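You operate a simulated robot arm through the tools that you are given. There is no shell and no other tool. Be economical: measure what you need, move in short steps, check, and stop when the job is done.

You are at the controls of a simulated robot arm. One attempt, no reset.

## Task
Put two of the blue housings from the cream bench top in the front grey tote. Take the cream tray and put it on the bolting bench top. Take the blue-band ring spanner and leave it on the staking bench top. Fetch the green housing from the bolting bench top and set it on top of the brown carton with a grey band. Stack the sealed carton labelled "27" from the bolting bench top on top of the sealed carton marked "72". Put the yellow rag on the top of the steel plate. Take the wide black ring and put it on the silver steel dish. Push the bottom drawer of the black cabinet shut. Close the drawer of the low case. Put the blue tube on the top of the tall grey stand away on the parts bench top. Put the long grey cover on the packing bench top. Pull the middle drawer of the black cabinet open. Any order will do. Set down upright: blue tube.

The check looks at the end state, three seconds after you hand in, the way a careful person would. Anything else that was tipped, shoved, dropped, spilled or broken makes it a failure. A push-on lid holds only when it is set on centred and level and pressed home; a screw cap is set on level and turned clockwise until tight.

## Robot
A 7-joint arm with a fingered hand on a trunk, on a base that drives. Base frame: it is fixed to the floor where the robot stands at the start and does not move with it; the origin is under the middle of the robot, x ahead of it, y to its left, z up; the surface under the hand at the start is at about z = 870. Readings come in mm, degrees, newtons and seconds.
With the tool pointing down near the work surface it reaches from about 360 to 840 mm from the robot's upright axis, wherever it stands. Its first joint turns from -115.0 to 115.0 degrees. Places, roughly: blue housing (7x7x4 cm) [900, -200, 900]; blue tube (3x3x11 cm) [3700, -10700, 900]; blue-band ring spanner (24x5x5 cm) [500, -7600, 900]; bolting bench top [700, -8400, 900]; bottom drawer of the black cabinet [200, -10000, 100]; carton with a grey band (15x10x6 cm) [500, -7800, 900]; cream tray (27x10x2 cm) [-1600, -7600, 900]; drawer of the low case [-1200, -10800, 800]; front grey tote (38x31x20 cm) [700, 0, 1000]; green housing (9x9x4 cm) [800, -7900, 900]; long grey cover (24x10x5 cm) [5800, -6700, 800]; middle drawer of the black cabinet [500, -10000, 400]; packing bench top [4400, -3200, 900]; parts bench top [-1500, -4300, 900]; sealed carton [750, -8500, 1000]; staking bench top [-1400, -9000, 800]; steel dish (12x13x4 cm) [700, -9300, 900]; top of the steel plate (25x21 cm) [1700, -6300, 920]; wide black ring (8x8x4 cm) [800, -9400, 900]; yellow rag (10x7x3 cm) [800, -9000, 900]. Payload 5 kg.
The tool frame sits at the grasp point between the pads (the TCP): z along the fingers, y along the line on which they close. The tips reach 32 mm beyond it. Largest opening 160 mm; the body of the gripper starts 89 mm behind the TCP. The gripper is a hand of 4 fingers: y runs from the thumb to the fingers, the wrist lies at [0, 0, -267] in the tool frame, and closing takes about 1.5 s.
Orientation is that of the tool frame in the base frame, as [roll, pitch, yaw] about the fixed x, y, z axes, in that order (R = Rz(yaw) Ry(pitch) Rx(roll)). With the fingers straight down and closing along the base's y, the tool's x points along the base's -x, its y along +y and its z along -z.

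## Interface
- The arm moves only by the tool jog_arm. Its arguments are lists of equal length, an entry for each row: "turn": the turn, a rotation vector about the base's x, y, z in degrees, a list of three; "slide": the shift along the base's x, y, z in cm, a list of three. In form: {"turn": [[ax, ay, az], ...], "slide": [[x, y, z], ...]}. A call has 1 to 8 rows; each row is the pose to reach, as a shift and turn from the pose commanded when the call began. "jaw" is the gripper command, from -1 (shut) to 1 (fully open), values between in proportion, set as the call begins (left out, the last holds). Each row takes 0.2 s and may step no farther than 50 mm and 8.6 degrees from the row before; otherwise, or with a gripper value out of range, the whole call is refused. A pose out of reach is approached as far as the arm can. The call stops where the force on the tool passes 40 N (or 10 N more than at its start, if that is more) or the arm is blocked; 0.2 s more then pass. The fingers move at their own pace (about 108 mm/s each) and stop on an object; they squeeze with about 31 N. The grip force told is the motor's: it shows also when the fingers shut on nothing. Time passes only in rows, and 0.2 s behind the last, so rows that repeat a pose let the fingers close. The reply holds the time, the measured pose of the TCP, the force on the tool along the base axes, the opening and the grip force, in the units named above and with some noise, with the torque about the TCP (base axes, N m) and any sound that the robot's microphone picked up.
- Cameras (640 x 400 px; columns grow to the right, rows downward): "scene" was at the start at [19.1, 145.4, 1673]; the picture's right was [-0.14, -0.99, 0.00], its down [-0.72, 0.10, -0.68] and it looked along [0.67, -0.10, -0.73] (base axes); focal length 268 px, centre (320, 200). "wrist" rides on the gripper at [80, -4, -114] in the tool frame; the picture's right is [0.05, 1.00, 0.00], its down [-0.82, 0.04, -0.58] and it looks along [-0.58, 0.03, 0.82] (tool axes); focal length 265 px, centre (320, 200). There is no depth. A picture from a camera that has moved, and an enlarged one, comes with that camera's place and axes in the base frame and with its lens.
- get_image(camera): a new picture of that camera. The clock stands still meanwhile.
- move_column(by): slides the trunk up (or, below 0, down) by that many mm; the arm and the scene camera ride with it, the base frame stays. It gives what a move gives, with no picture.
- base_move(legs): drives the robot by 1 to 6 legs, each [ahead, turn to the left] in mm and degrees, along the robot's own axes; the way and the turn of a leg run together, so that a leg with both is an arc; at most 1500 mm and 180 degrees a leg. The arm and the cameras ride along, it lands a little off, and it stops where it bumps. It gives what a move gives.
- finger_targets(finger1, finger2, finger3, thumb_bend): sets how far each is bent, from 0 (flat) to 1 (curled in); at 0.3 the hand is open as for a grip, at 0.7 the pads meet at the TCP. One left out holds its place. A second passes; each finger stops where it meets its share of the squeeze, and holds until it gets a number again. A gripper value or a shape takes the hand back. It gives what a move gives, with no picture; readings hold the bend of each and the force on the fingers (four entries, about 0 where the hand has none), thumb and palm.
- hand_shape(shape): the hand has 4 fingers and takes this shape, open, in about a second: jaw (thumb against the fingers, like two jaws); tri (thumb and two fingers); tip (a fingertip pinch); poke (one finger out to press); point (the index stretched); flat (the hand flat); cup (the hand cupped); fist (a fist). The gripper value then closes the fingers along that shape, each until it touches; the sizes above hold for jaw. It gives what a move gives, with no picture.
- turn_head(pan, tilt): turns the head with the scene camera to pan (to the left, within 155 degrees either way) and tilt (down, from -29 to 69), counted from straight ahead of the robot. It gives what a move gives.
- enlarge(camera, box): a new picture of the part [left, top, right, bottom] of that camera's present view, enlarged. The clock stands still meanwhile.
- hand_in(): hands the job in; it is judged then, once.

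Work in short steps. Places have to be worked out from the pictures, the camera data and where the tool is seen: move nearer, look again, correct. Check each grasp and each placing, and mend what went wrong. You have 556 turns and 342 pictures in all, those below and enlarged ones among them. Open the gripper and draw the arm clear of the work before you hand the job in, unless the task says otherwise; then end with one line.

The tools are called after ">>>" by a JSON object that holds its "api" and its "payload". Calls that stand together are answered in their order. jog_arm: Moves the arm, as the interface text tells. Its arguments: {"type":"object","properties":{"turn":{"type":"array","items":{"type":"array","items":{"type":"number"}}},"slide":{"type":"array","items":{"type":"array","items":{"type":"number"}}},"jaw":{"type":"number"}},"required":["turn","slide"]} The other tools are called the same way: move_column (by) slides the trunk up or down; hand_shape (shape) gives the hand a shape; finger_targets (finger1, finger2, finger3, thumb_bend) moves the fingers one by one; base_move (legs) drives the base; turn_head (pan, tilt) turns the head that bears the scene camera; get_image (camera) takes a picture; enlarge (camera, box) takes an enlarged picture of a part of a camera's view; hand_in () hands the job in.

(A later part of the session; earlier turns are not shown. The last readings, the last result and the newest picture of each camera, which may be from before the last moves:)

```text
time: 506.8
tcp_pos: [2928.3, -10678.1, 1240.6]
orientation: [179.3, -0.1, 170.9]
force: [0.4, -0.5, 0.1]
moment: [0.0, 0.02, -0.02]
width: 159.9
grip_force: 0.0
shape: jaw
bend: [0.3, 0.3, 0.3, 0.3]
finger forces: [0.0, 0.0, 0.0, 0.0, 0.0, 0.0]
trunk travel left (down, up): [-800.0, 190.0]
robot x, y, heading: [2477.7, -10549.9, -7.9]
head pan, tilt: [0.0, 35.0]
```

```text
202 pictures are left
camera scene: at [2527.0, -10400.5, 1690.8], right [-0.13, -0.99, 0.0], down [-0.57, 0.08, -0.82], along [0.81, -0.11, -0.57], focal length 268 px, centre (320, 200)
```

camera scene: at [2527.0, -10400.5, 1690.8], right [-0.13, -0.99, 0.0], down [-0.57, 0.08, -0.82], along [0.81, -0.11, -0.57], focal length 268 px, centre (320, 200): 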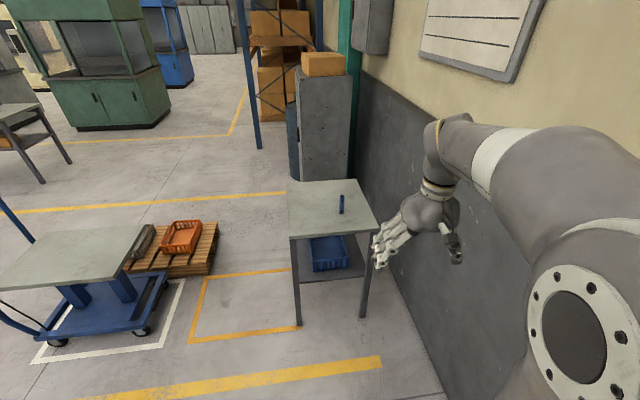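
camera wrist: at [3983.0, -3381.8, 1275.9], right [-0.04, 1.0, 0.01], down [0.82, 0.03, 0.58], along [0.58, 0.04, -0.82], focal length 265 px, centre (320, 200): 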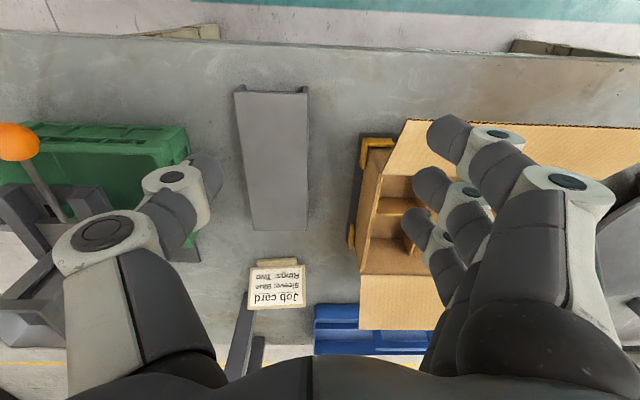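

I straighten and drive 670 mm closer.

>>> {"api": "base_move", "payload": {"legs": [[0, 7.5], [670, 0]]}}

>>> {"api": "get_image", "payload": {"camera": "scene"}}

>>> {"api": "get_image", "payload": {"camera": "wrist"}}

```text
time: 511.2
tcp_pos: [3623.6, -10610.4, 1241.3]
orientation: [179.2, 0.1, 179.2]
force: [0.4, -0.3, 0.0]
moment: [0.0, 0.0, 0.0]
width: 159.8
grip_force: 0.2
shape: jaw
bend: [0.3, 0.3, 0.3, 0.3]
finger forces: [0.0, 0.0, 0.1, 0.1, 0.0, 0.0]
trunk travel left (down, up): [-800.0, 190.0]
robot x, y, heading: [3162.1, -10548.1, 0.6]
head pan, tilt: [0.0, 35.0]
```

```text
201 pictures are left
camera scene: at [3186.4, -10392.8, 1690.7], right [0.01, -1.0, 0.0], down [-0.57, -0.01, -0.82], along [0.82, 0.01, -0.57], focal length 268 px, centre (320, 200)
```

scene: 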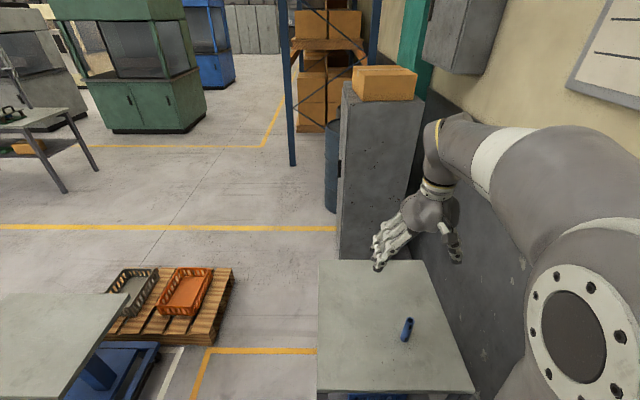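

```text
200 pictures are left
camera wrist: at [3542.3, -10616.8, 1354.0], right [-0.04, 1.0, 0.01], down [0.82, 0.02, 0.58], along [0.58, 0.03, -0.82], focal length 265 px, centre (320, 200)
```

wrist: 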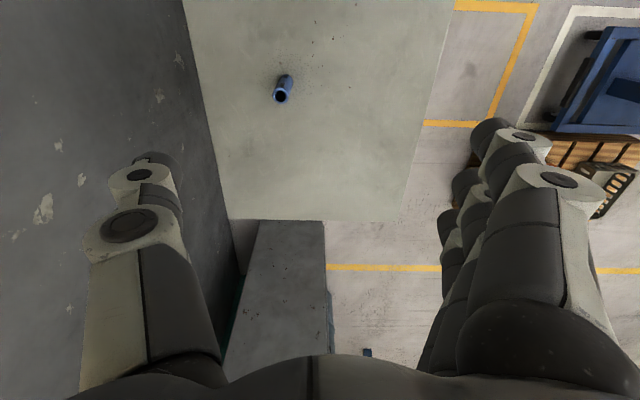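

Tube ≈ [3645, -10665], base ~820, top ~930. I move above it with a moderate opening.

>>> {"api": "jog_arm", "payload": {"turn": [[0, 0, 0], [0, 0, 0], [0, 0, 0], [0, 0, 0], [0, 0, 0]], "slide": [[0.7, -1.8, -4], [1.4, -3.6, -8], [2.1, -5.5, -12], [2.1, -5.5, -16.5], [2.1, -5.5, -21]], "jaw": 0.4}}

>>> {"api": "get_image", "payload": {"camera": "wrist"}}

>>> {"api": "get_image", "payload": {"camera": "scene"}}

```text
time: 512.4
tcp_pos: [3643.1, -10666.7, 1029.9]
orientation: [179.2, 0.0, 179.1]
force: [0.3, -0.3, -0.2]
moment: [0.0, 0.01, 0.01]
width: 112.6
grip_force: 0.0
shape: jaw
bend: [0.66, 0.66, 0.66, 0.63]
finger forces: [0.0, 0.1, 0.0, 0.0, 0.0, 0.0]
trunk travel left (down, up): [-800.0, 190.0]
robot x, y, heading: [3162.6, -10548.6, 0.6]
head pan, tilt: [0.0, 35.0]
```

```text
199 pictures are left
camera wrist: at [3562.5, -10672.4, 1142.7], right [-0.04, 1.0, 0.01], down [0.82, 0.02, 0.58], along [0.58, 0.03, -0.82], focal length 265 px, centre (320, 200)
```

wrist: 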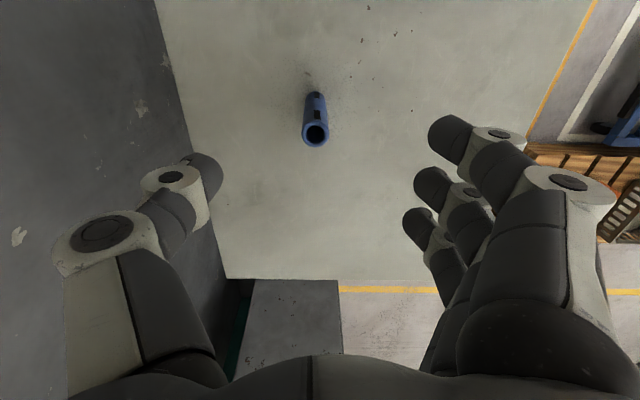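

```text
198 pictures are left
camera scene: at [3186.9, -10393.4, 1690.9], right [0.01, -1.0, 0.0], down [-0.57, -0.01, -0.82], along [0.82, 0.01, -0.57], focal length 268 px, centre (320, 200)
```

scene: 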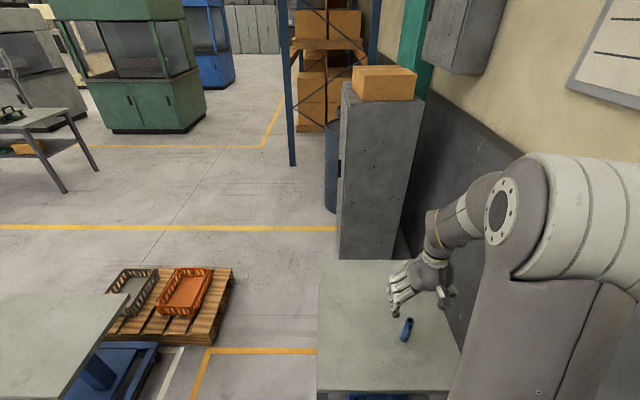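

Tube axis ≈ [3644, -10671], top 932, base 822. I descend around it to z≈875.

>>> {"api": "jog_arm", "payload": {"turn": [[0, 0, 0], [0, 0, 0], [0, 0, 0], [0, 0, 0]], "slide": [[0.1, -0.3, -4.5], [0.1, -0.3, -9], [0.1, -0.3, -13], [0.1, -0.3, -15.3]]}}

>>> {"api": "get_image", "payload": {"camera": "wrist"}}

```text
time: 513.4
tcp_pos: [3644.9, -10670.2, 877.7]
orientation: [179.3, 0.1, 179.2]
force: [0.3, 0.1, -0.1]
moment: [0.01, -0.01, 0.0]
width: 112.3
grip_force: 0.0
shape: jaw
bend: [0.66, 0.66, 0.66, 0.63]
finger forces: [0.1, 0.0, 0.0, 0.0, 0.0, 0.0]
trunk travel left (down, up): [-800.0, 190.0]
robot x, y, heading: [3159.3, -10550.3, 0.8]
head pan, tilt: [0.0, 35.0]
```

```text
197 pictures are left
camera wrist: at [3564.5, -10675.1, 991.6], right [-0.04, 1.0, 0.01], down [0.82, 0.02, 0.58], along [0.58, 0.03, -0.82], focal length 265 px, centre (320, 200)
```

wrist: 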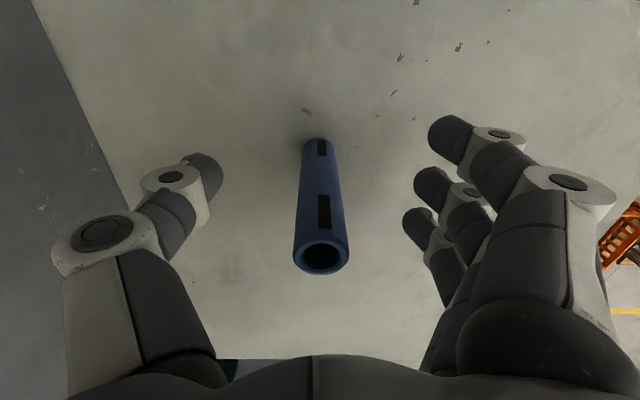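

Well centred. Closing.

>>> {"api": "jog_arm", "payload": {"turn": [[0, 0, 0], [0, 0, 0], [0, 0, 0], [0, 0, 0], [0, 0, 0], [0, 0, 0]], "slide": [[0, 0, 0], [0, 0, 0], [0, 0, 0], [0, 0, 0], [0, 0, 0], [0, 0, 0]], "jaw": -1}}

>>> {"api": "jog_arm", "payload": {"turn": [[0, 0, 0], [0, 0, 0], [0, 0, 0]], "slide": [[0, 0, 2], [0, 0, 6], [0, 0, 10]]}}

>>> {"api": "get_image", "payload": {"camera": "wrist"}}

>>> {"api": "enlarge", "payload": {"camera": "scene", "box": [340, 220, 500, 360]}}

```text
time: 514.8
tcp_pos: [3644.9, -10670.4, 879.0]
orientation: [179.2, 0.0, 179.1]
force: [0.1, 0.6, 1.2]
moment: [0.05, -0.04, 0.03]
width: 4.6
grip_force: 31.0
shape: jaw
bend: [0.69, 0.71, 0.67, 0.7]
finger forces: [0.1, 11.4, 13.3, 0.1, 26.5, 0.1]
trunk travel left (down, up): [-800.0, 190.0]
robot x, y, heading: [3160.5, -10550.5, 0.7]
head pan, tilt: [0.0, 35.0]
```

```text
time: 515.6
tcp_pos: [3643.5, -10669.5, 977.0]
orientation: [179.2, 0.0, 179.2]
force: [0.2, 0.4, -2.6]
moment: [-0.04, 0.0, -0.02]
width: 4.5
grip_force: 31.0
shape: jaw
bend: [0.69, 0.71, 0.66, 0.71]
finger forces: [0.0, 11.1, 15.1, 0.0, 27.1, 0.0]
trunk travel left (down, up): [-800.0, 190.0]
robot x, y, heading: [3157.7, -10549.4, 0.5]
head pan, tilt: [0.0, 35.0]
```

```text
196 pictures are left
camera wrist: at [3563.3, -10674.2, 1091.4], right [-0.04, 1.0, 0.01], down [0.82, 0.02, 0.58], along [0.58, 0.03, -0.82], focal length 265 px, centre (320, 200)
```

wrist: 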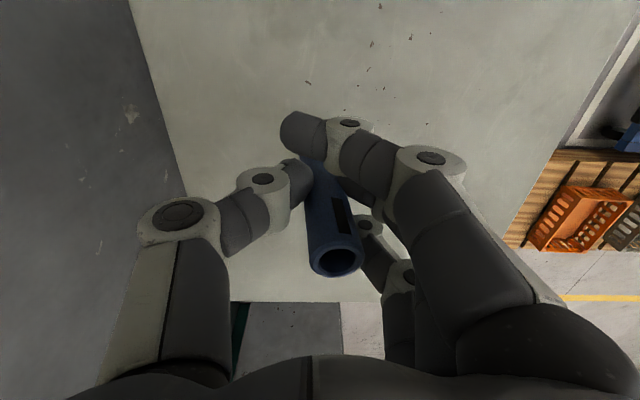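

```text
2.86 times, centred on (420, 290) of scene
camera zoom: at [3185.0, -10392.5, 1690.7], right [0.01, -1.0, 0.0], down [-0.57, -0.01, -0.82], along [0.82, 0.01, -0.57], focal length 765 px, centre (34, -57)
```

zoom: 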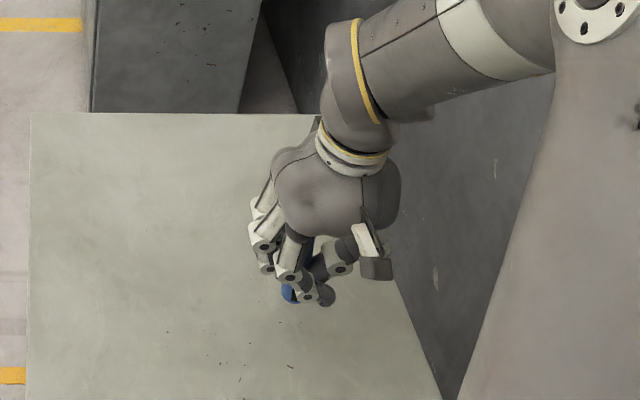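

Tube held, nearly upright. I raise it, back off and drive up the x≈2650 aisle.

>>> {"api": "jog_arm", "payload": {"turn": [[0, 0, 0], [0, 0, 0], [0, 0, 0], [0, 0, 0], [0, 0, 0]], "slide": [[0, 1, 4.5], [-0.5, 3, 8.5], [-1, 5, 12.5], [-1.5, 8, 16], [-2, 10, 19.5]]}}

>>> {"api": "base_move", "payload": {"legs": [[-510, 0], [0, 89.5], [1450, 0], [1450, 0]]}}

>>> {"api": "turn_head", "payload": {"pan": 0, "tilt": 25}}

>>> {"api": "get_image", "payload": {"camera": "scene"}}

```text
time: 516.8
tcp_pos: [3622.3, -10568.2, 1173.0]
orientation: [179.3, 0.1, 179.2]
force: [0.0, -0.2, -3.3]
moment: [-0.04, 0.04, -0.05]
width: 4.6
grip_force: 31.3
shape: jaw
bend: [0.69, 0.71, 0.66, 0.71]
finger forces: [0.0, 11.1, 16.2, 0.0, 27.6, 0.1]
trunk travel left (down, up): [-800.0, 190.0]
robot x, y, heading: [3159.4, -10551.7, 0.4]
head pan, tilt: [0.0, 35.0]
```

```text
time: 537.2
tcp_pos: [2511.2, -7191.1, 1172.6]
orientation: [179.2, 0.0, -87.7]
force: [0.6, 0.2, -3.0]
moment: [-0.03, -0.03, -0.02]
width: 4.7
grip_force: 31.1
shape: jaw
bend: [0.69, 0.71, 0.66, 0.71]
finger forces: [0.1, 10.6, 17.9, 0.0, 27.3, 0.0]
trunk travel left (down, up): [-800.0, 190.0]
robot x, y, heading: [2518.9, -7659.5, 93.9]
head pan, tilt: [0.0, 35.0]
```

```text
time: 538.0
tcp_pos: [2510.3, -7194.1, 1173.2]
orientation: [179.2, -0.1, -87.7]
force: [0.1, 1.0, -2.3]
moment: [-0.04, 0.01, -0.03]
width: 4.3
grip_force: 30.8
shape: jaw
bend: [0.69, 0.71, 0.66, 0.71]
finger forces: [0.1, 10.6, 17.9, 0.0, 27.4, 0.0]
trunk travel left (down, up): [-800.0, 190.0]
robot x, y, heading: [2518.2, -7660.2, 93.8]
head pan, tilt: [0.0, 25.0]
```

```text
194 pictures are left
camera scene: at [2358.3, -7634.8, 1706.5], right [1.0, 0.06, 0.0], down [0.03, -0.42, -0.91], along [-0.06, 0.9, -0.42], focal length 268 px, centre (320, 200)
```

scene: 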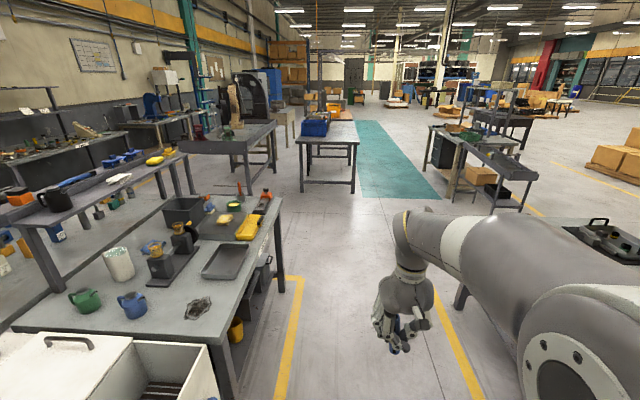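

I correct the heading, go up to y≈-5150 and then across to x≈-300.

>>> {"api": "base_move", "payload": {"legs": [[0, -5], [1250, 0], [1250, 0], [0, 91], [1400, 0]]}}

>>> {"api": "get_image", "payload": {"camera": "scene"}}

```text
time: 561.1
tcp_pos: [665.4, -5088.2, 1172.8]
orientation: [179.2, 0.0, -3.3]
force: [0.4, -0.2, -2.7]
moment: [0.03, -0.03, 0.02]
width: 4.2
grip_force: 31.4
shape: jaw
bend: [0.69, 0.71, 0.66, 0.71]
finger forces: [0.0, 10.3, 19.1, 0.1, 27.3, 0.0]
trunk travel left (down, up): [-800.0, 190.0]
robot x, y, heading: [1128.7, -5125.9, 178.0]
head pan, tilt: [0.0, 25.0]
```

```text
193 pictures are left
camera scene: at [1091.1, -5282.5, 1706.5], right [0.03, 1.0, 0.0], down [0.42, -0.01, -0.91], along [-0.91, 0.03, -0.42], focal length 268 px, centre (320, 200)
```

scene: 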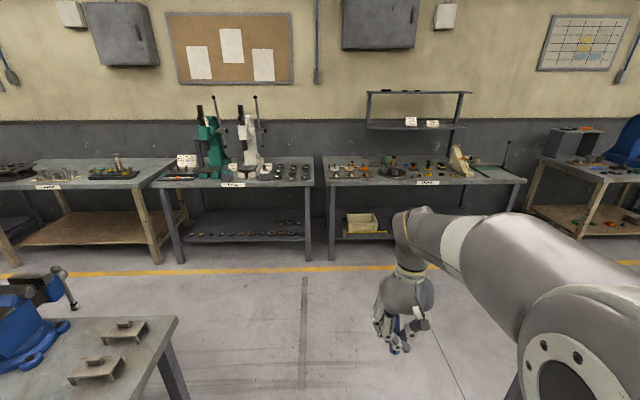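

The bench with the shelf at y≈-4280 matches the parts bench. I continue to x≈-370, then up to y≈-4330 and face it.

>>> {"api": "base_move", "payload": {"legs": [[1480, 0], [0, -88], [740, 0], [0, 90]]}}

>>> {"api": "turn_head", "payload": {"pan": 0, "tilt": 40}}

>>> {"api": "get_image", "payload": {"camera": "scene"}}

```text
time: 579.8
tcp_pos: [-855.7, -4296.0, 1172.3]
orientation: [179.2, 0.0, -2.8]
force: [0.3, -0.3, -2.8]
moment: [0.01, -0.02, 0.05]
width: 4.2
grip_force: 30.7
shape: jaw
bend: [0.69, 0.71, 0.66, 0.71]
finger forces: [0.0, 9.3, 19.1, 0.0, 27.0, 0.0]
trunk travel left (down, up): [-800.0, 190.0]
robot x, y, heading: [-391.3, -4332.0, 178.6]
head pan, tilt: [0.0, 25.0]
```

```text
time: 580.6
tcp_pos: [-854.9, -4296.5, 1172.4]
orientation: [179.1, 0.1, -2.8]
force: [-0.6, 0.5, -3.1]
moment: [-0.01, -0.03, -0.02]
width: 4.2
grip_force: 31.0
shape: jaw
bend: [0.69, 0.71, 0.66, 0.71]
finger forces: [0.0, 9.3, 19.2, 0.0, 27.0, 0.0]
trunk travel left (down, up): [-800.0, 190.0]
robot x, y, heading: [-392.1, -4330.8, 178.5]
head pan, tilt: [0.0, 40.0]
```

```text
192 pictures are left
camera scene: at [-421.3, -4487.7, 1683.3], right [0.02, 1.0, 0.0], down [0.64, -0.02, -0.77], along [-0.77, 0.02, -0.64], focal length 268 px, centre (320, 200)
```

scene: 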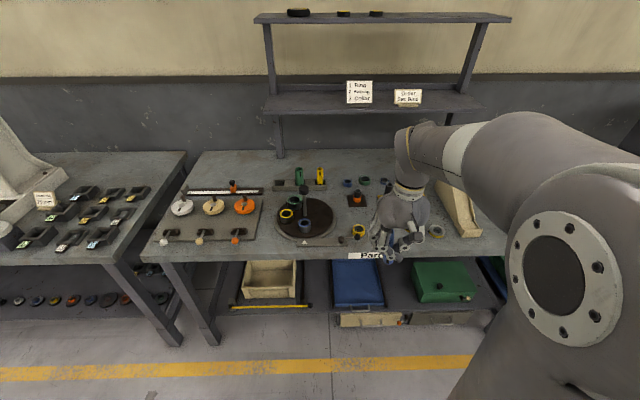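

It reads "Parts". I move closer and look for a free spot.

>>> {"api": "base_move", "payload": {"legs": [[330, 1]]}}

>>> {"api": "get_image", "payload": {"camera": "scene"}}

>>> {"api": "get_image", "payload": {"camera": "wrist"}}

```text
time: 582.8
tcp_pos: [-1191.0, -4300.1, 1172.6]
orientation: [179.2, 0.0, -1.7]
force: [0.2, -0.2, -2.6]
moment: [0.03, -0.05, -0.01]
width: 4.1
grip_force: 30.9
shape: jaw
bend: [0.69, 0.71, 0.66, 0.71]
finger forces: [0.0, 9.4, 19.2, 0.1, 27.0, 0.0]
trunk travel left (down, up): [-800.0, 190.0]
robot x, y, heading: [-728.6, -4327.7, 179.5]
head pan, tilt: [0.0, 40.0]
```

```text
191 pictures are left
camera scene: at [-753.5, -4482.9, 1683.2], right [0.01, 1.0, 0.0], down [0.64, 0.0, -0.77], along [-0.77, 0.01, -0.64], focal length 268 px, centre (320, 200)
```

scene: 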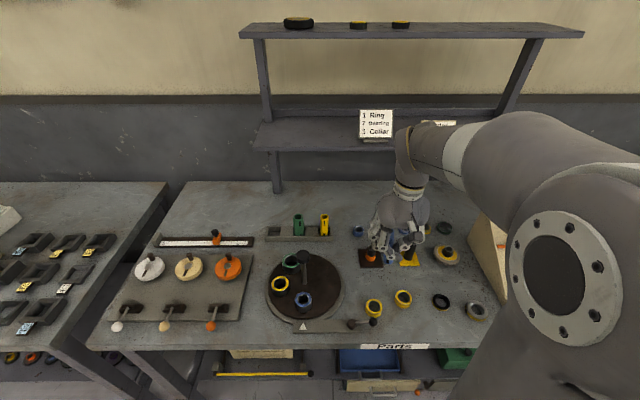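

```text
190 pictures are left
camera wrist: at [-1109.9, -4297.5, 1285.6], right [0.02, -1.0, 0.01], down [-0.82, -0.01, 0.58], along [-0.58, -0.02, -0.82], focal length 265 px, centre (320, 200)
```

wrist: 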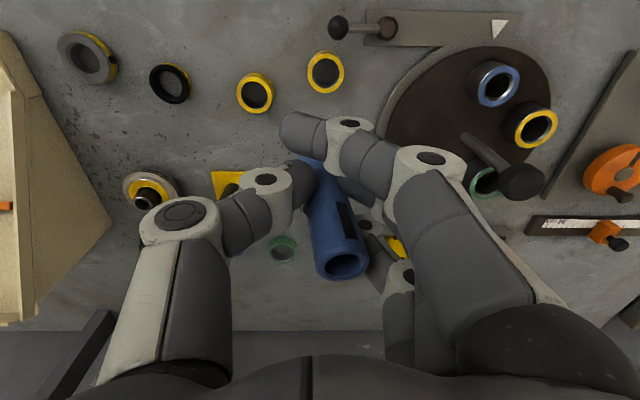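

I'll use a spot at about [-1278, -4325]. First I check the tube's tilt in the hand.

>>> {"api": "enlarge", "payload": {"camera": "wrist", "box": [240, 100, 440, 300]}}

>>> {"api": "enlarge", "payload": {"camera": "scene", "box": [320, 190, 480, 330]}}

```text
2.00 times, centred on (340, 200) of wrist
camera zoom: at [-1109.9, -4297.5, 1285.6], right [0.02, -1.0, 0.01], down [-0.82, -0.01, 0.58], along [-0.58, -0.02, -0.82], focal length 531 px, centre (280, 200)
```

zoom: 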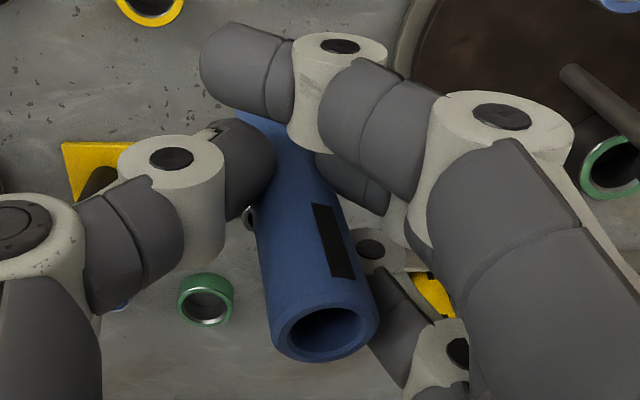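

```text
2.86 times, centred on (400, 260) of scene
camera zoom: at [-753.5, -4482.9, 1683.2], right [0.01, 1.0, 0.0], down [0.64, 0.0, -0.77], along [-0.77, 0.01, -0.64], focal length 765 px, centre (91, 29)
```

zoom: 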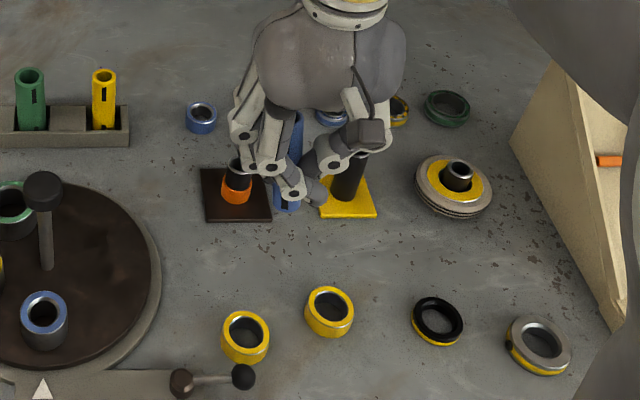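

The tube leans ~6° toward the fingers, so I turn the tool −6° about x to set it upright, and move over a clear spot at [-1288, -4112].

>>> {"api": "jog_arm", "payload": {"turn": [[-1, 0, 0], [-2, 0, 0], [-3, 0, 0], [-4, 0, 0], [-5, 0, 0], [-6, 0, 0]], "slide": [[-1.6, 3.1, -2.7], [-3.2, 6.2, -5.4], [-4.9, 9.3, -8.1], [-6.5, 12.5, -10.8], [-8.1, 15.6, -13.5], [-9.7, 18.8, -16]]}}

>>> {"api": "get_image", "payload": {"camera": "wrist"}}

>>> {"api": "enlarge", "payload": {"camera": "scene", "box": [350, 190, 510, 330]}}

```text
time: 584.2
tcp_pos: [-1286.5, -4112.6, 1012.0]
orientation: [173.1, -0.2, -1.7]
force: [0.2, 1.0, -2.7]
moment: [-0.01, -0.06, 0.0]
width: 3.7
grip_force: 30.7
shape: jaw
bend: [0.69, 0.71, 0.66, 0.71]
finger forces: [0.1, 9.8, 19.9, 0.1, 27.4, 0.0]
trunk travel left (down, up): [-800.0, 190.0]
robot x, y, heading: [-729.9, -4325.1, 179.7]
head pan, tilt: [0.0, 40.0]
```

```text
187 pictures are left
camera wrist: at [-1205.7, -4096.7, 1124.4], right [0.02, -0.99, 0.12], down [-0.82, 0.05, 0.58], along [-0.58, -0.11, -0.81], focal length 265 px, centre (320, 200)
```

wrist: 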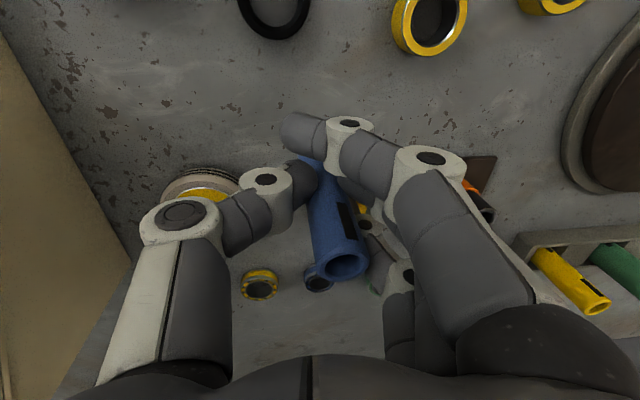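

```text
2.86 times, centred on (430, 260) of scene
camera zoom: at [-753.4, -4480.9, 1683.4], right [0.01, 1.0, 0.0], down [0.64, -0.01, -0.77], along [-0.77, 0.0, -0.64], focal length 765 px, centre (6, 29)
```

zoom: 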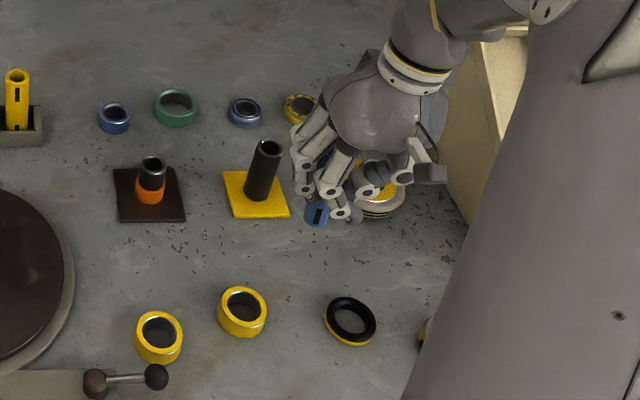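

Tube is upright and over a clear patch. I lower it gently.

>>> {"api": "jog_arm", "payload": {"turn": [[0, 0, 0], [0, 0, 0], [0, 0, 0], [0, 0, 0], [0, 0, 0]], "slide": [[0, 0, -4], [0, 0, -6.5], [0, 0, -7.2], [0, 0, -7.6], [0, 0, -8]]}}

>>> {"api": "enlarge", "payload": {"camera": "scene", "box": [350, 190, 510, 330]}}

```text
time: 585.2
tcp_pos: [-1290.2, -4110.8, 945.0]
orientation: [173.5, 0.6, -1.8]
force: [3.4, -1.7, 29.4]
moment: [-0.32, 0.11, 0.05]
width: 6.4
grip_force: 30.9
shape: jaw
bend: [0.69, 0.71, 0.67, 0.73]
finger forces: [0.0, 19.3, 28.1, 0.0, 37.0, 0.0]
trunk travel left (down, up): [-800.0, 190.0]
robot x, y, heading: [-725.6, -4325.4, 179.5]
head pan, tilt: [0.0, 40.0]
stopped in row 4: the force on the tool passed its limit at 48 N (the readings are from after the stop); the commanded pose is now the measured one
```

```text
2.86 times, centred on (430, 260) of scene
camera zoom: at [-749.8, -4483.8, 1683.4], right [0.01, 1.0, 0.0], down [0.64, 0.0, -0.77], along [-0.77, 0.01, -0.64], focal length 765 px, centre (6, 29)
```

zoom: 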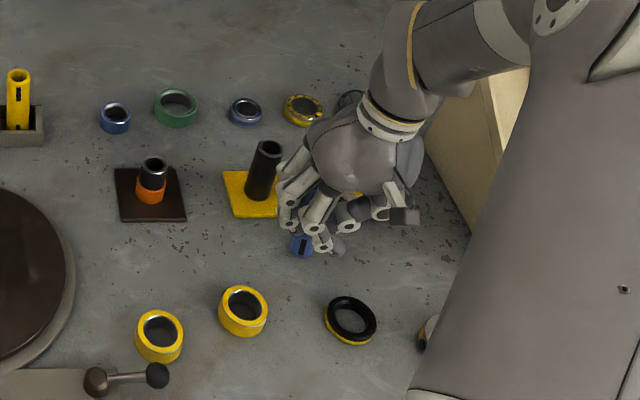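

Contact at z≈945. I unload slightly and open just a little so the tube can settle.

>>> {"api": "jog_arm", "payload": {"turn": [[0, 0, 0], [0, 0, 0]], "slide": [[0, 0, 0.1], [0, 0, 0.2]]}}

>>> {"api": "jog_arm", "payload": {"turn": [[0, 0, 0], [0, 0, 0], [0, 0, 0]], "slide": [[0, 0, 0], [0, 0, 0], [0, 0, 0]], "jaw": -0.6}}

>>> {"api": "get_image", "payload": {"camera": "wrist"}}

>>> {"api": "enlarge", "payload": {"camera": "scene", "box": [380, 210, 480, 290]}}

```text
time: 585.8
tcp_pos: [-1289.8, -4111.1, 944.2]
orientation: [173.5, 0.4, -1.9]
force: [3.2, 0.1, 31.6]
moment: [-0.3, 0.28, 0.06]
width: 6.4
grip_force: 30.5
shape: jaw
bend: [0.69, 0.71, 0.67, 0.73]
finger forces: [0.0, 17.9, 28.8, 0.1, 37.7, 0.1]
trunk travel left (down, up): [-800.0, 190.0]
robot x, y, heading: [-725.3, -4326.9, 179.5]
head pan, tilt: [0.0, 40.0]
```

```text
time: 586.6
tcp_pos: [-1287.8, -4111.2, 940.8]
orientation: [173.4, 0.2, -1.8]
force: [-0.7, 0.9, 0.8]
moment: [0.03, -0.01, 0.01]
width: 31.8
grip_force: 0.1
shape: jaw
bend: [0.73, 0.73, 0.73, 0.7]
finger forces: [0.0, 0.0, 0.0, 0.1, 0.0, 0.1]
trunk travel left (down, up): [-800.0, 190.0]
robot x, y, heading: [-724.3, -4327.4, 179.4]
head pan, tilt: [0.0, 40.0]
```

```text
184 pictures are left
camera wrist: at [-1207.9, -4096.7, 1053.6], right [0.02, -0.99, 0.12], down [-0.81, 0.05, 0.58], along [-0.58, -0.11, -0.81], focal length 265 px, centre (320, 200)
```

wrist: 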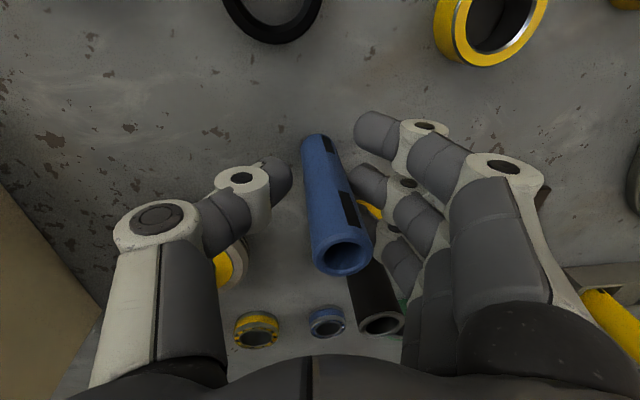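

```text
5.00 times, centred on (430, 250) of scene
camera zoom: at [-752.7, -4482.6, 1683.1], right [0.01, 1.0, 0.0], down [0.64, 0.0, -0.77], along [-0.77, 0.0, -0.64], focal length 1338 px, centre (-230, -50)
```

zoom: 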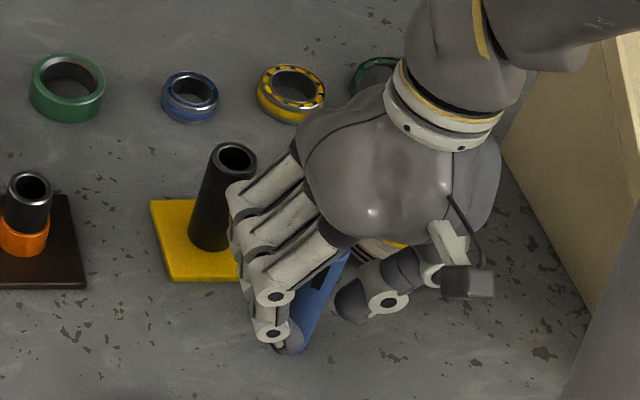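

The tube stands upright on its own. I open a bit more and lift straight up.

>>> {"api": "jog_arm", "payload": {"turn": [[0, 0, 0], [0, 0, 0], [0, 0, 0]], "slide": [[0, 0, 0], [0, 0, 0], [0, 0, 0]], "jaw": -0.1}}

>>> {"api": "jog_arm", "payload": {"turn": [[0, 0, 0], [0, 0, 0], [0, 0, 0], [0, 0, 0], [0, 0, 0], [0, 0, 0]], "slide": [[0, 0, 2], [0, 0, 5], [0, 0, 9], [0, 0, 13], [0, 0, 17], [0, 0, 21]]}}

>>> {"api": "get_image", "payload": {"camera": "wrist"}}

>>> {"api": "enlarge", "payload": {"camera": "scene", "box": [350, 190, 510, 330]}}

```text
time: 587.4
tcp_pos: [-1289.8, -4111.1, 942.2]
orientation: [173.4, 0.2, -1.8]
force: [-0.9, 0.2, 0.1]
moment: [0.04, -0.01, 0.0]
width: 71.5
grip_force: 0.1
shape: jaw
bend: [0.73, 0.73, 0.73, 0.7]
finger forces: [0.1, 0.0, 0.1, 0.0, 0.0, 0.0]
trunk travel left (down, up): [-800.0, 190.0]
robot x, y, heading: [-726.1, -4327.9, 179.5]
head pan, tilt: [0.0, 40.0]
```

```text
time: 588.8
tcp_pos: [-1290.0, -4111.4, 1153.8]
orientation: [173.3, 0.3, -1.7]
force: [-0.1, -0.2, 0.4]
moment: [0.03, 0.04, 0.0]
width: 71.4
grip_force: 0.1
shape: jaw
bend: [0.73, 0.73, 0.73, 0.7]
finger forces: [0.0, 0.0, 0.0, 0.0, 0.0, 0.0]
trunk travel left (down, up): [-800.0, 190.0]
robot x, y, heading: [-728.6, -4328.2, 179.3]
head pan, tilt: [0.0, 40.0]
```

```text
182 pictures are left
camera wrist: at [-1207.5, -4096.8, 1265.3], right [0.02, -0.99, 0.11], down [-0.81, 0.05, 0.58], along [-0.58, -0.11, -0.81], focal length 265 px, centre (320, 200)
```

wrist: 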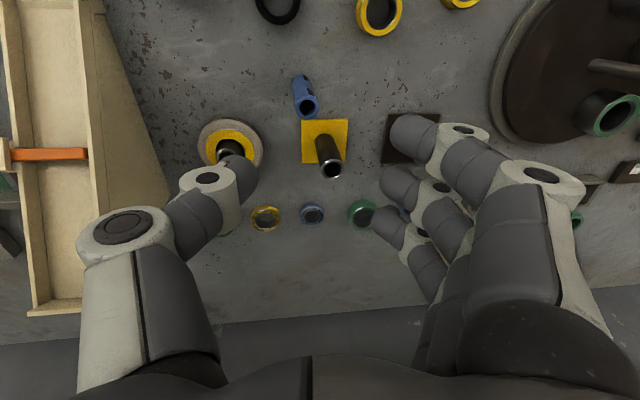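

```text
2.86 times, centred on (430, 260) of scene
camera zoom: at [-751.5, -4483.3, 1683.1], right [0.01, 1.0, 0.0], down [0.64, 0.0, -0.77], along [-0.77, 0.01, -0.64], focal length 765 px, centre (6, 29)
```

zoom: 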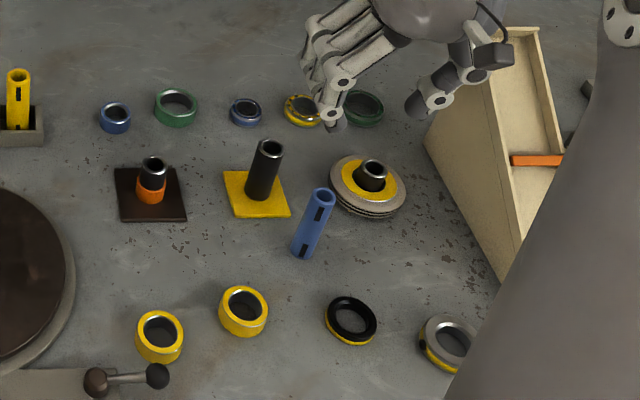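

Tube stands upright on the parts bench. Next the cabinet drawers near [300, -10000]. I level the tool, tuck, and drive down the aisle.

>>> {"api": "jog_arm", "payload": {"turn": [[3, 0, 0], [6.5, 0, 0], [6.5, 0, 0], [6.5, 0, 0], [6.5, 0, 0]], "slide": [[1, -2, 2], [3, -5, 4], [6, -8, 6], [8, -12, 7], [10, -16, 8]]}}

>>> {"api": "base_move", "payload": {"legs": [[-310, 0], [0, 90], [1500, 0], [1500, 0]]}}

>>> {"api": "turn_head", "payload": {"pan": 0, "tilt": 30}}

>>> {"api": "get_image", "payload": {"camera": "scene"}}

```text
time: 590.0
tcp_pos: [-1187.3, -4271.5, 1234.6]
orientation: [180.0, 0.5, -1.7]
force: [0.7, 0.0, 0.0]
moment: [0.02, 0.04, -0.01]
width: 71.5
grip_force: 0.0
shape: jaw
bend: [0.73, 0.73, 0.73, 0.7]
finger forces: [0.0, 0.0, 0.0, 0.0, 0.0, 0.1]
trunk travel left (down, up): [-800.0, 190.0]
robot x, y, heading: [-724.8, -4326.2, 179.6]
head pan, tilt: [0.0, 40.0]
```

```text
time: 610.0
tcp_pos: [-426.0, -7813.1, 1233.3]
orientation: [179.9, 0.4, 89.6]
force: [-0.6, -0.6, -0.5]
moment: [0.0, 0.03, 0.01]
width: 71.4
grip_force: 0.1
shape: jaw
bend: [0.73, 0.73, 0.73, 0.7]
finger forces: [0.0, 0.0, 0.0, 0.0, 0.0, 0.1]
trunk travel left (down, up): [-800.0, 190.0]
robot x, y, heading: [-381.0, -7349.4, -89.0]
head pan, tilt: [0.0, 40.0]
```

```text
time: 610.8
tcp_pos: [-426.2, -7812.1, 1233.1]
orientation: [180.0, 0.4, 89.6]
force: [0.1, 0.3, 1.4]
moment: [-0.01, -0.04, 0.01]
width: 71.3
grip_force: 0.1
shape: jaw
bend: [0.73, 0.73, 0.73, 0.7]
finger forces: [0.1, 0.0, 0.0, 0.0, 0.0, 0.1]
trunk travel left (down, up): [-800.0, 190.0]
robot x, y, heading: [-378.7, -7347.6, -88.8]
head pan, tilt: [0.0, 30.0]
```

```text
180 pictures are left
camera scene: at [-223.4, -7377.0, 1698.5], right [-1.0, -0.02, 0.0], down [-0.01, 0.5, -0.87], along [0.01, -0.87, -0.5], focal length 268 px, centre (320, 200)
```

scene: 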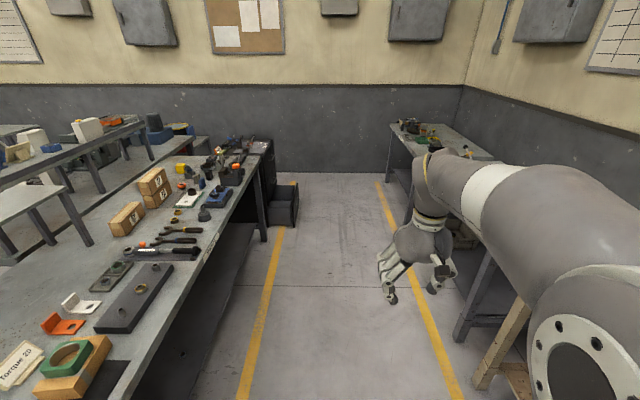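

I go on to y≈-9450 and look at the cabinet.

>>> {"api": "base_move", "payload": {"legs": [[1400, 0], [650, 0]]}}

>>> {"api": "turn_head", "payload": {"pan": 40, "tilt": 40}}

>>> {"api": "get_image", "payload": {"camera": "scene"}}

>>> {"api": "turn_head", "payload": {"pan": -20, "tilt": 25}}

>>> {"api": "get_image", "payload": {"camera": "scene"}}

```text
time: 621.0
tcp_pos: [-394.3, -9862.4, 1233.5]
orientation: [179.9, 0.4, 89.0]
force: [-0.1, -0.9, -0.6]
moment: [0.01, 0.02, -0.01]
width: 71.4
grip_force: 0.1
shape: jaw
bend: [0.73, 0.73, 0.73, 0.7]
finger forces: [0.0, 0.0, 0.0, 0.1, 0.1, 0.0]
trunk travel left (down, up): [-800.0, 190.0]
robot x, y, heading: [-345.8, -9398.0, -89.6]
head pan, tilt: [0.0, 30.0]
```

```text
time: 622.0
tcp_pos: [-395.6, -9861.6, 1233.1]
orientation: [179.9, 0.5, 89.0]
force: [-0.9, 1.0, -0.4]
moment: [0.0, 0.03, -0.02]
width: 71.4
grip_force: 0.1
shape: jaw
bend: [0.73, 0.73, 0.73, 0.7]
finger forces: [0.1, 0.0, 0.0, 0.0, 0.0, 0.0]
trunk travel left (down, up): [-800.0, 190.0]
robot x, y, heading: [-344.5, -9399.9, -89.4]
head pan, tilt: [40.0, 40.0]
```

```text
179 pictures are left
camera scene: at [-133.2, -9402.5, 1683.2], right [-0.76, -0.65, 0.0], down [-0.42, 0.49, -0.77], along [0.5, -0.58, -0.64], focal length 268 px, centre (320, 200)
```

scene: 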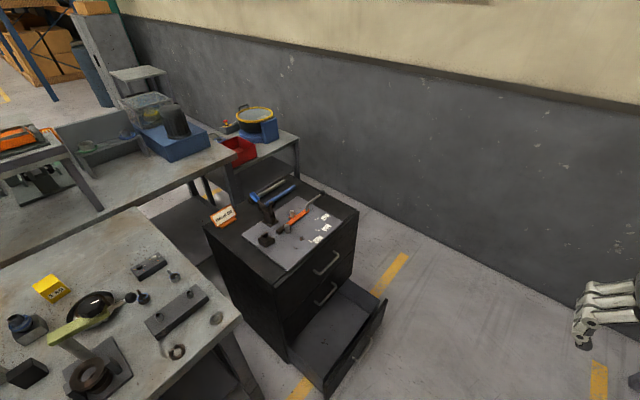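

```text
time: 623.3
tcp_pos: [-394.9, -9861.9, 1232.6]
orientation: [179.8, 0.5, 89.0]
force: [0.0, 0.6, -0.1]
moment: [0.0, -0.01, 0.01]
width: 71.4
grip_force: 0.0
shape: jaw
bend: [0.73, 0.73, 0.73, 0.7]
finger forces: [0.1, 0.0, 0.0, 0.0, 0.0, 0.1]
trunk travel left (down, up): [-800.0, 190.0]
robot x, y, heading: [-344.8, -9400.8, -89.7]
head pan, tilt: [-20.0, 25.0]
```

```text
178 pictures are left
camera scene: at [-219.1, -9424.5, 1706.5], right [-0.94, 0.34, 0.0], down [0.14, 0.4, -0.91], along [-0.3, -0.85, -0.42], focal length 268 px, centre (320, 200)
```

scene: 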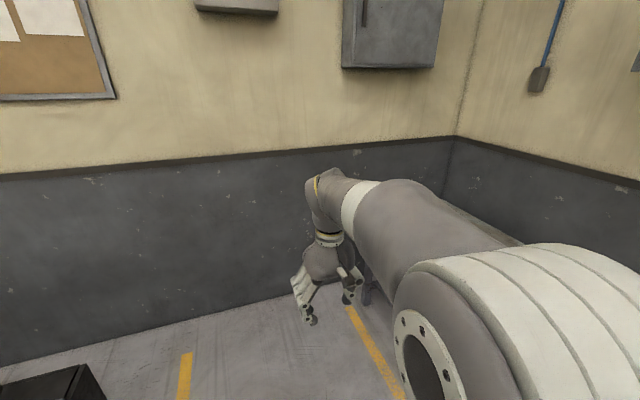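

The cabinet front faces −x at x≈375, y -9725…-10250, with the bottom drawer open toward the aisle. I drive to y≈-9990 and face it.

>>> {"api": "base_move", "payload": {"legs": [[0, -6], [595, 0], [0, 96]]}}

>>> {"api": "turn_head", "payload": {"pan": 0, "tilt": 50}}

>>> {"api": "get_image", "payload": {"camera": "scene"}}

>>> {"api": "get_image", "payload": {"camera": "wrist"}}

```text
time: 631.2
tcp_pos: [56.8, -10057.1, 1233.0]
orientation: [179.9, 0.6, 177.4]
force: [-0.1, -0.4, -0.7]
moment: [-0.01, 0.0, -0.02]
width: 71.6
grip_force: 0.0
shape: jaw
bend: [0.73, 0.73, 0.73, 0.7]
finger forces: [0.1, 0.0, 0.0, 0.0, 0.0, 0.0]
trunk travel left (down, up): [-800.0, 190.0]
robot x, y, heading: [-402.0, -9997.5, -1.3]
head pan, tilt: [-20.0, 25.0]
```

```text
time: 632.1
tcp_pos: [55.9, -10057.1, 1233.5]
orientation: [179.9, 0.4, 177.4]
force: [0.4, 0.2, -0.6]
moment: [-0.02, 0.0, 0.01]
width: 71.0
grip_force: 0.2
shape: jaw
bend: [0.73, 0.73, 0.73, 0.7]
finger forces: [0.0, 0.0, 0.0, 0.0, 0.1, 0.1]
trunk travel left (down, up): [-800.0, 190.0]
robot x, y, heading: [-405.3, -9995.7, -1.1]
head pan, tilt: [0.0, 50.0]
```

```text
177 pictures are left
camera scene: at [-383.2, -9837.4, 1669.1], right [-0.02, -1.0, 0.0], down [-0.77, 0.02, -0.64], along [0.64, -0.01, -0.77], focal length 268 px, centre (320, 200)
```

scene: 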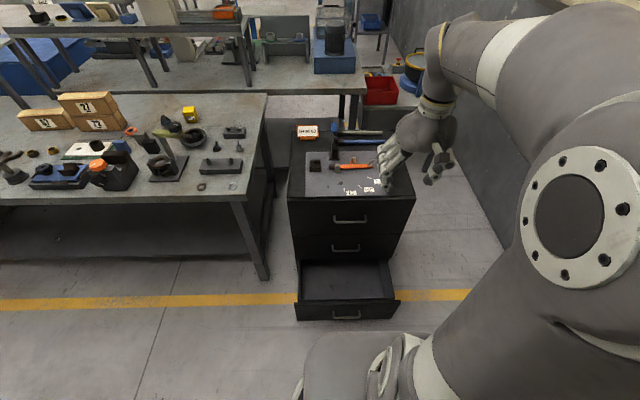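

```text
176 pictures are left
camera wrist: at [-23.9, -10058.7, 1346.0], right [-0.01, 1.0, 0.0], down [0.81, 0.0, 0.58], along [0.58, 0.0, -0.81], focal length 265 px, centre (320, 200)
```

wrist: 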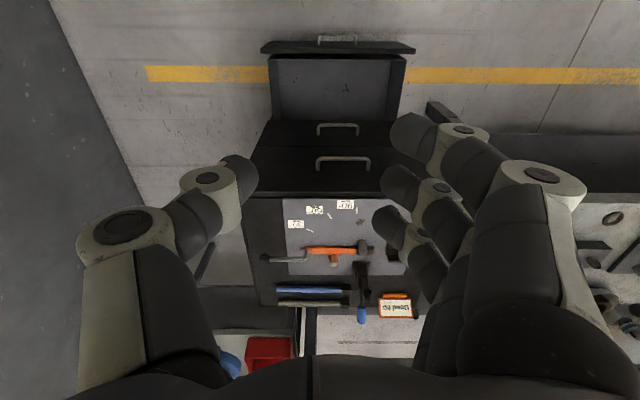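

The bottom drawer front is at x≈75 (top edge z≈330, handle z≈180); the middle handle is at about [315, -9990, 423]. I back off 80 mm, lower the trunk and bring the closed hand in front of the bottom drawer.

>>> {"api": "base_move", "payload": {"legs": [[-90, 1]]}}

>>> {"api": "move_column", "payload": {"by": -700}}

>>> {"api": "jog_arm", "payload": {"turn": [[0, 0, 0], [0, 0, 0], [0, 0, 0], [0, 0, 0]], "slide": [[-0.5, 1.7, -4], [-0.5, 3.4, -8.5], [-0.5, 5, -13], [-0.5, 6.5, -17.5]], "jaw": -1}}

>>> {"api": "get_image", "payload": {"camera": "wrist"}}

>>> {"api": "get_image", "payload": {"camera": "scene"}}

```text
time: 633.2
tcp_pos: [-34.3, -10047.7, 1234.0]
orientation: [180.0, 0.5, 178.4]
force: [-0.3, 0.1, 0.2]
moment: [0.0, -0.1, 0.04]
width: 71.6
grip_force: 0.1
shape: jaw
bend: [0.73, 0.73, 0.73, 0.7]
finger forces: [0.0, 0.1, 0.0, 0.1, 0.0, 0.0]
trunk travel left (down, up): [-800.0, 190.0]
robot x, y, heading: [-493.0, -9992.6, -0.0]
head pan, tilt: [0.0, 50.0]
```

```text
refused: -700 is not a number from -400 to 400
```

```text
time: 634.2
tcp_pos: [-38.9, -9981.3, 1058.0]
orientation: [179.9, 0.5, 178.4]
force: [-0.6, 0.5, -0.3]
moment: [-0.03, 0.0, -0.03]
width: 0.2
grip_force: 31.0
shape: jaw
bend: [0.69, 0.63, 0.69, 0.67]
finger forces: [0.1, 0.0, 0.0, 0.0, 0.0, 0.1]
trunk travel left (down, up): [-800.0, 190.0]
robot x, y, heading: [-498.3, -9994.0, -0.4]
head pan, tilt: [0.0, 50.0]
```

```text
175 pictures are left
camera wrist: at [-119.2, -9984.3, 1171.1], right [-0.02, 1.0, 0.0], down [0.81, 0.02, 0.58], along [0.58, 0.01, -0.81], focal length 265 px, centre (320, 200)
```

wrist: 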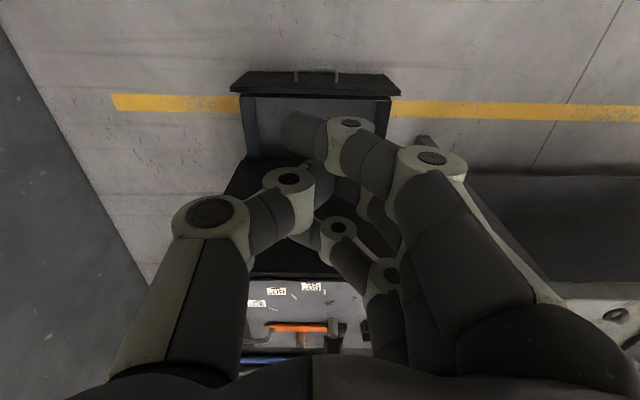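

```text
174 pictures are left
camera scene: at [-476.5, -9835.5, 1669.1], right [0.0, -1.0, 0.0], down [-0.77, 0.0, -0.64], along [0.64, 0.0, -0.77], focal length 268 px, centre (320, 200)
```

scene: 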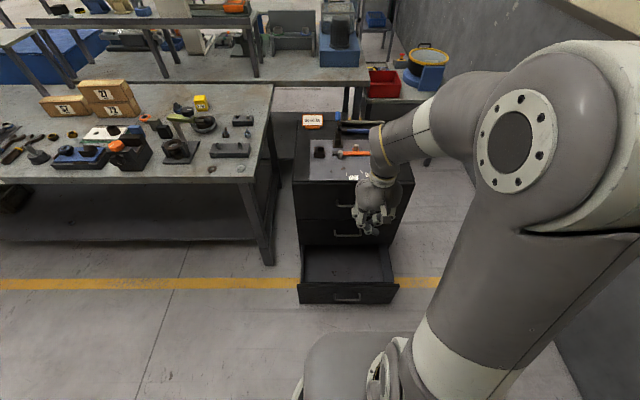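

Trunk moves are limited to 400 mm each; I lower in two steps.

>>> {"api": "move_column", "payload": {"by": -400}}

>>> {"api": "move_column", "payload": {"by": -390}}

>>> {"api": "get_image", "payload": {"camera": "wrist"}}

>>> {"api": "get_image", "payload": {"camera": "scene"}}

```text
time: 638.1
tcp_pos: [-39.0, -9981.8, 659.1]
orientation: [179.9, 0.5, 178.4]
force: [0.0, 0.4, -0.1]
moment: [-0.04, 0.0, 0.01]
width: 0.0
grip_force: 31.3
shape: jaw
bend: [0.69, 0.63, 0.69, 0.67]
finger forces: [0.0, 0.1, 0.0, 0.0, 0.1, 0.0]
trunk travel left (down, up): [-400.0, 590.0]
robot x, y, heading: [-491.0, -9994.4, -0.4]
head pan, tilt: [0.0, 50.0]
```

```text
time: 641.8
tcp_pos: [-39.3, -9982.8, 269.7]
orientation: [179.9, 0.5, 178.5]
force: [0.4, 0.7, 0.2]
moment: [-0.02, 0.0, 0.01]
width: 0.0
grip_force: 30.7
shape: jaw
bend: [0.69, 0.63, 0.69, 0.67]
finger forces: [0.0, 0.1, 0.0, 0.0, 0.1, 0.1]
trunk travel left (down, up): [-10.0, 980.0]
robot x, y, heading: [-493.7, -9994.7, -0.1]
head pan, tilt: [0.0, 50.0]
```

```text
173 pictures are left
camera wrist: at [-120.0, -9984.6, 381.9], right [-0.02, 1.0, 0.0], down [0.81, 0.02, 0.58], along [0.58, 0.01, -0.81], focal length 265 px, centre (320, 200)
```

wrist: 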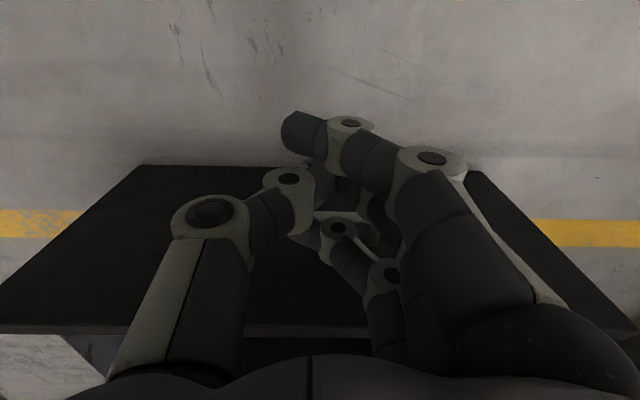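

```text
172 pictures are left
camera scene: at [-477.7, -9835.7, 879.1], right [0.0, -1.0, 0.0], down [-0.77, 0.0, -0.64], along [0.64, 0.0, -0.77], focal length 268 px, centre (320, 200)
```

scene: 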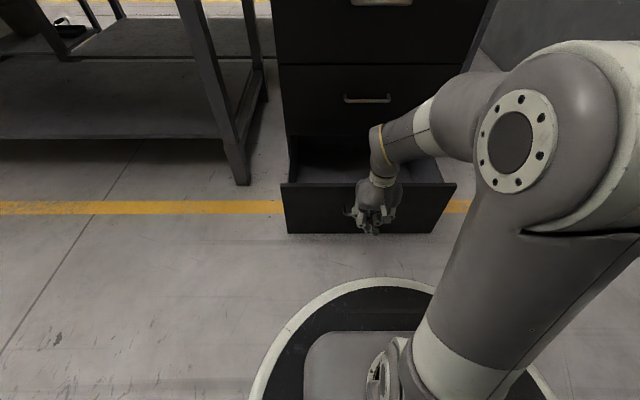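

The drawer face spans z≈16–273. I lower 12 mm and push in +x.

>>> {"api": "jog_arm", "payload": {"turn": [[0, 0, 0], [0, 0, 0], [0, 0, 0], [0, 0, 0], [0, 0, 0], [0, 0, 0], [0, 0, 0], [0, 0, 0]], "slide": [[1.5, 0, -1.2], [4, 0, -1.2], [6.5, 0, -1.2], [9, 0, -1.2], [11.5, 0, -1.2], [14, 0, -1.2], [16.5, 0, -1.2], [19, 0, -1.2]]}}

>>> {"api": "get_image", "payload": {"camera": "scene"}}

```text
time: 643.6
tcp_pos: [152.6, -9980.9, 258.3]
orientation: [179.9, 0.5, 178.5]
force: [0.1, 0.1, 0.0]
moment: [0.01, -0.01, 0.0]
width: 0.0
grip_force: 31.0
shape: jaw
bend: [0.69, 0.63, 0.7, 0.67]
finger forces: [0.0, 0.0, 0.0, 0.0, 0.0, 0.0]
trunk travel left (down, up): [-10.0, 980.0]
robot x, y, heading: [-495.3, -9992.4, -0.2]
head pan, tilt: [0.0, 50.0]
```

```text
171 pictures are left
camera scene: at [-477.7, -9835.8, 879.0], right [0.0, -1.0, 0.0], down [-0.77, 0.0, -0.64], along [0.64, 0.0, -0.77], focal length 268 px, centre (320, 200)
```

scene: 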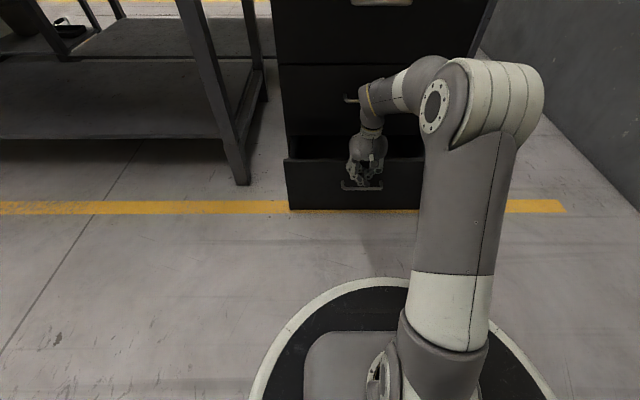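

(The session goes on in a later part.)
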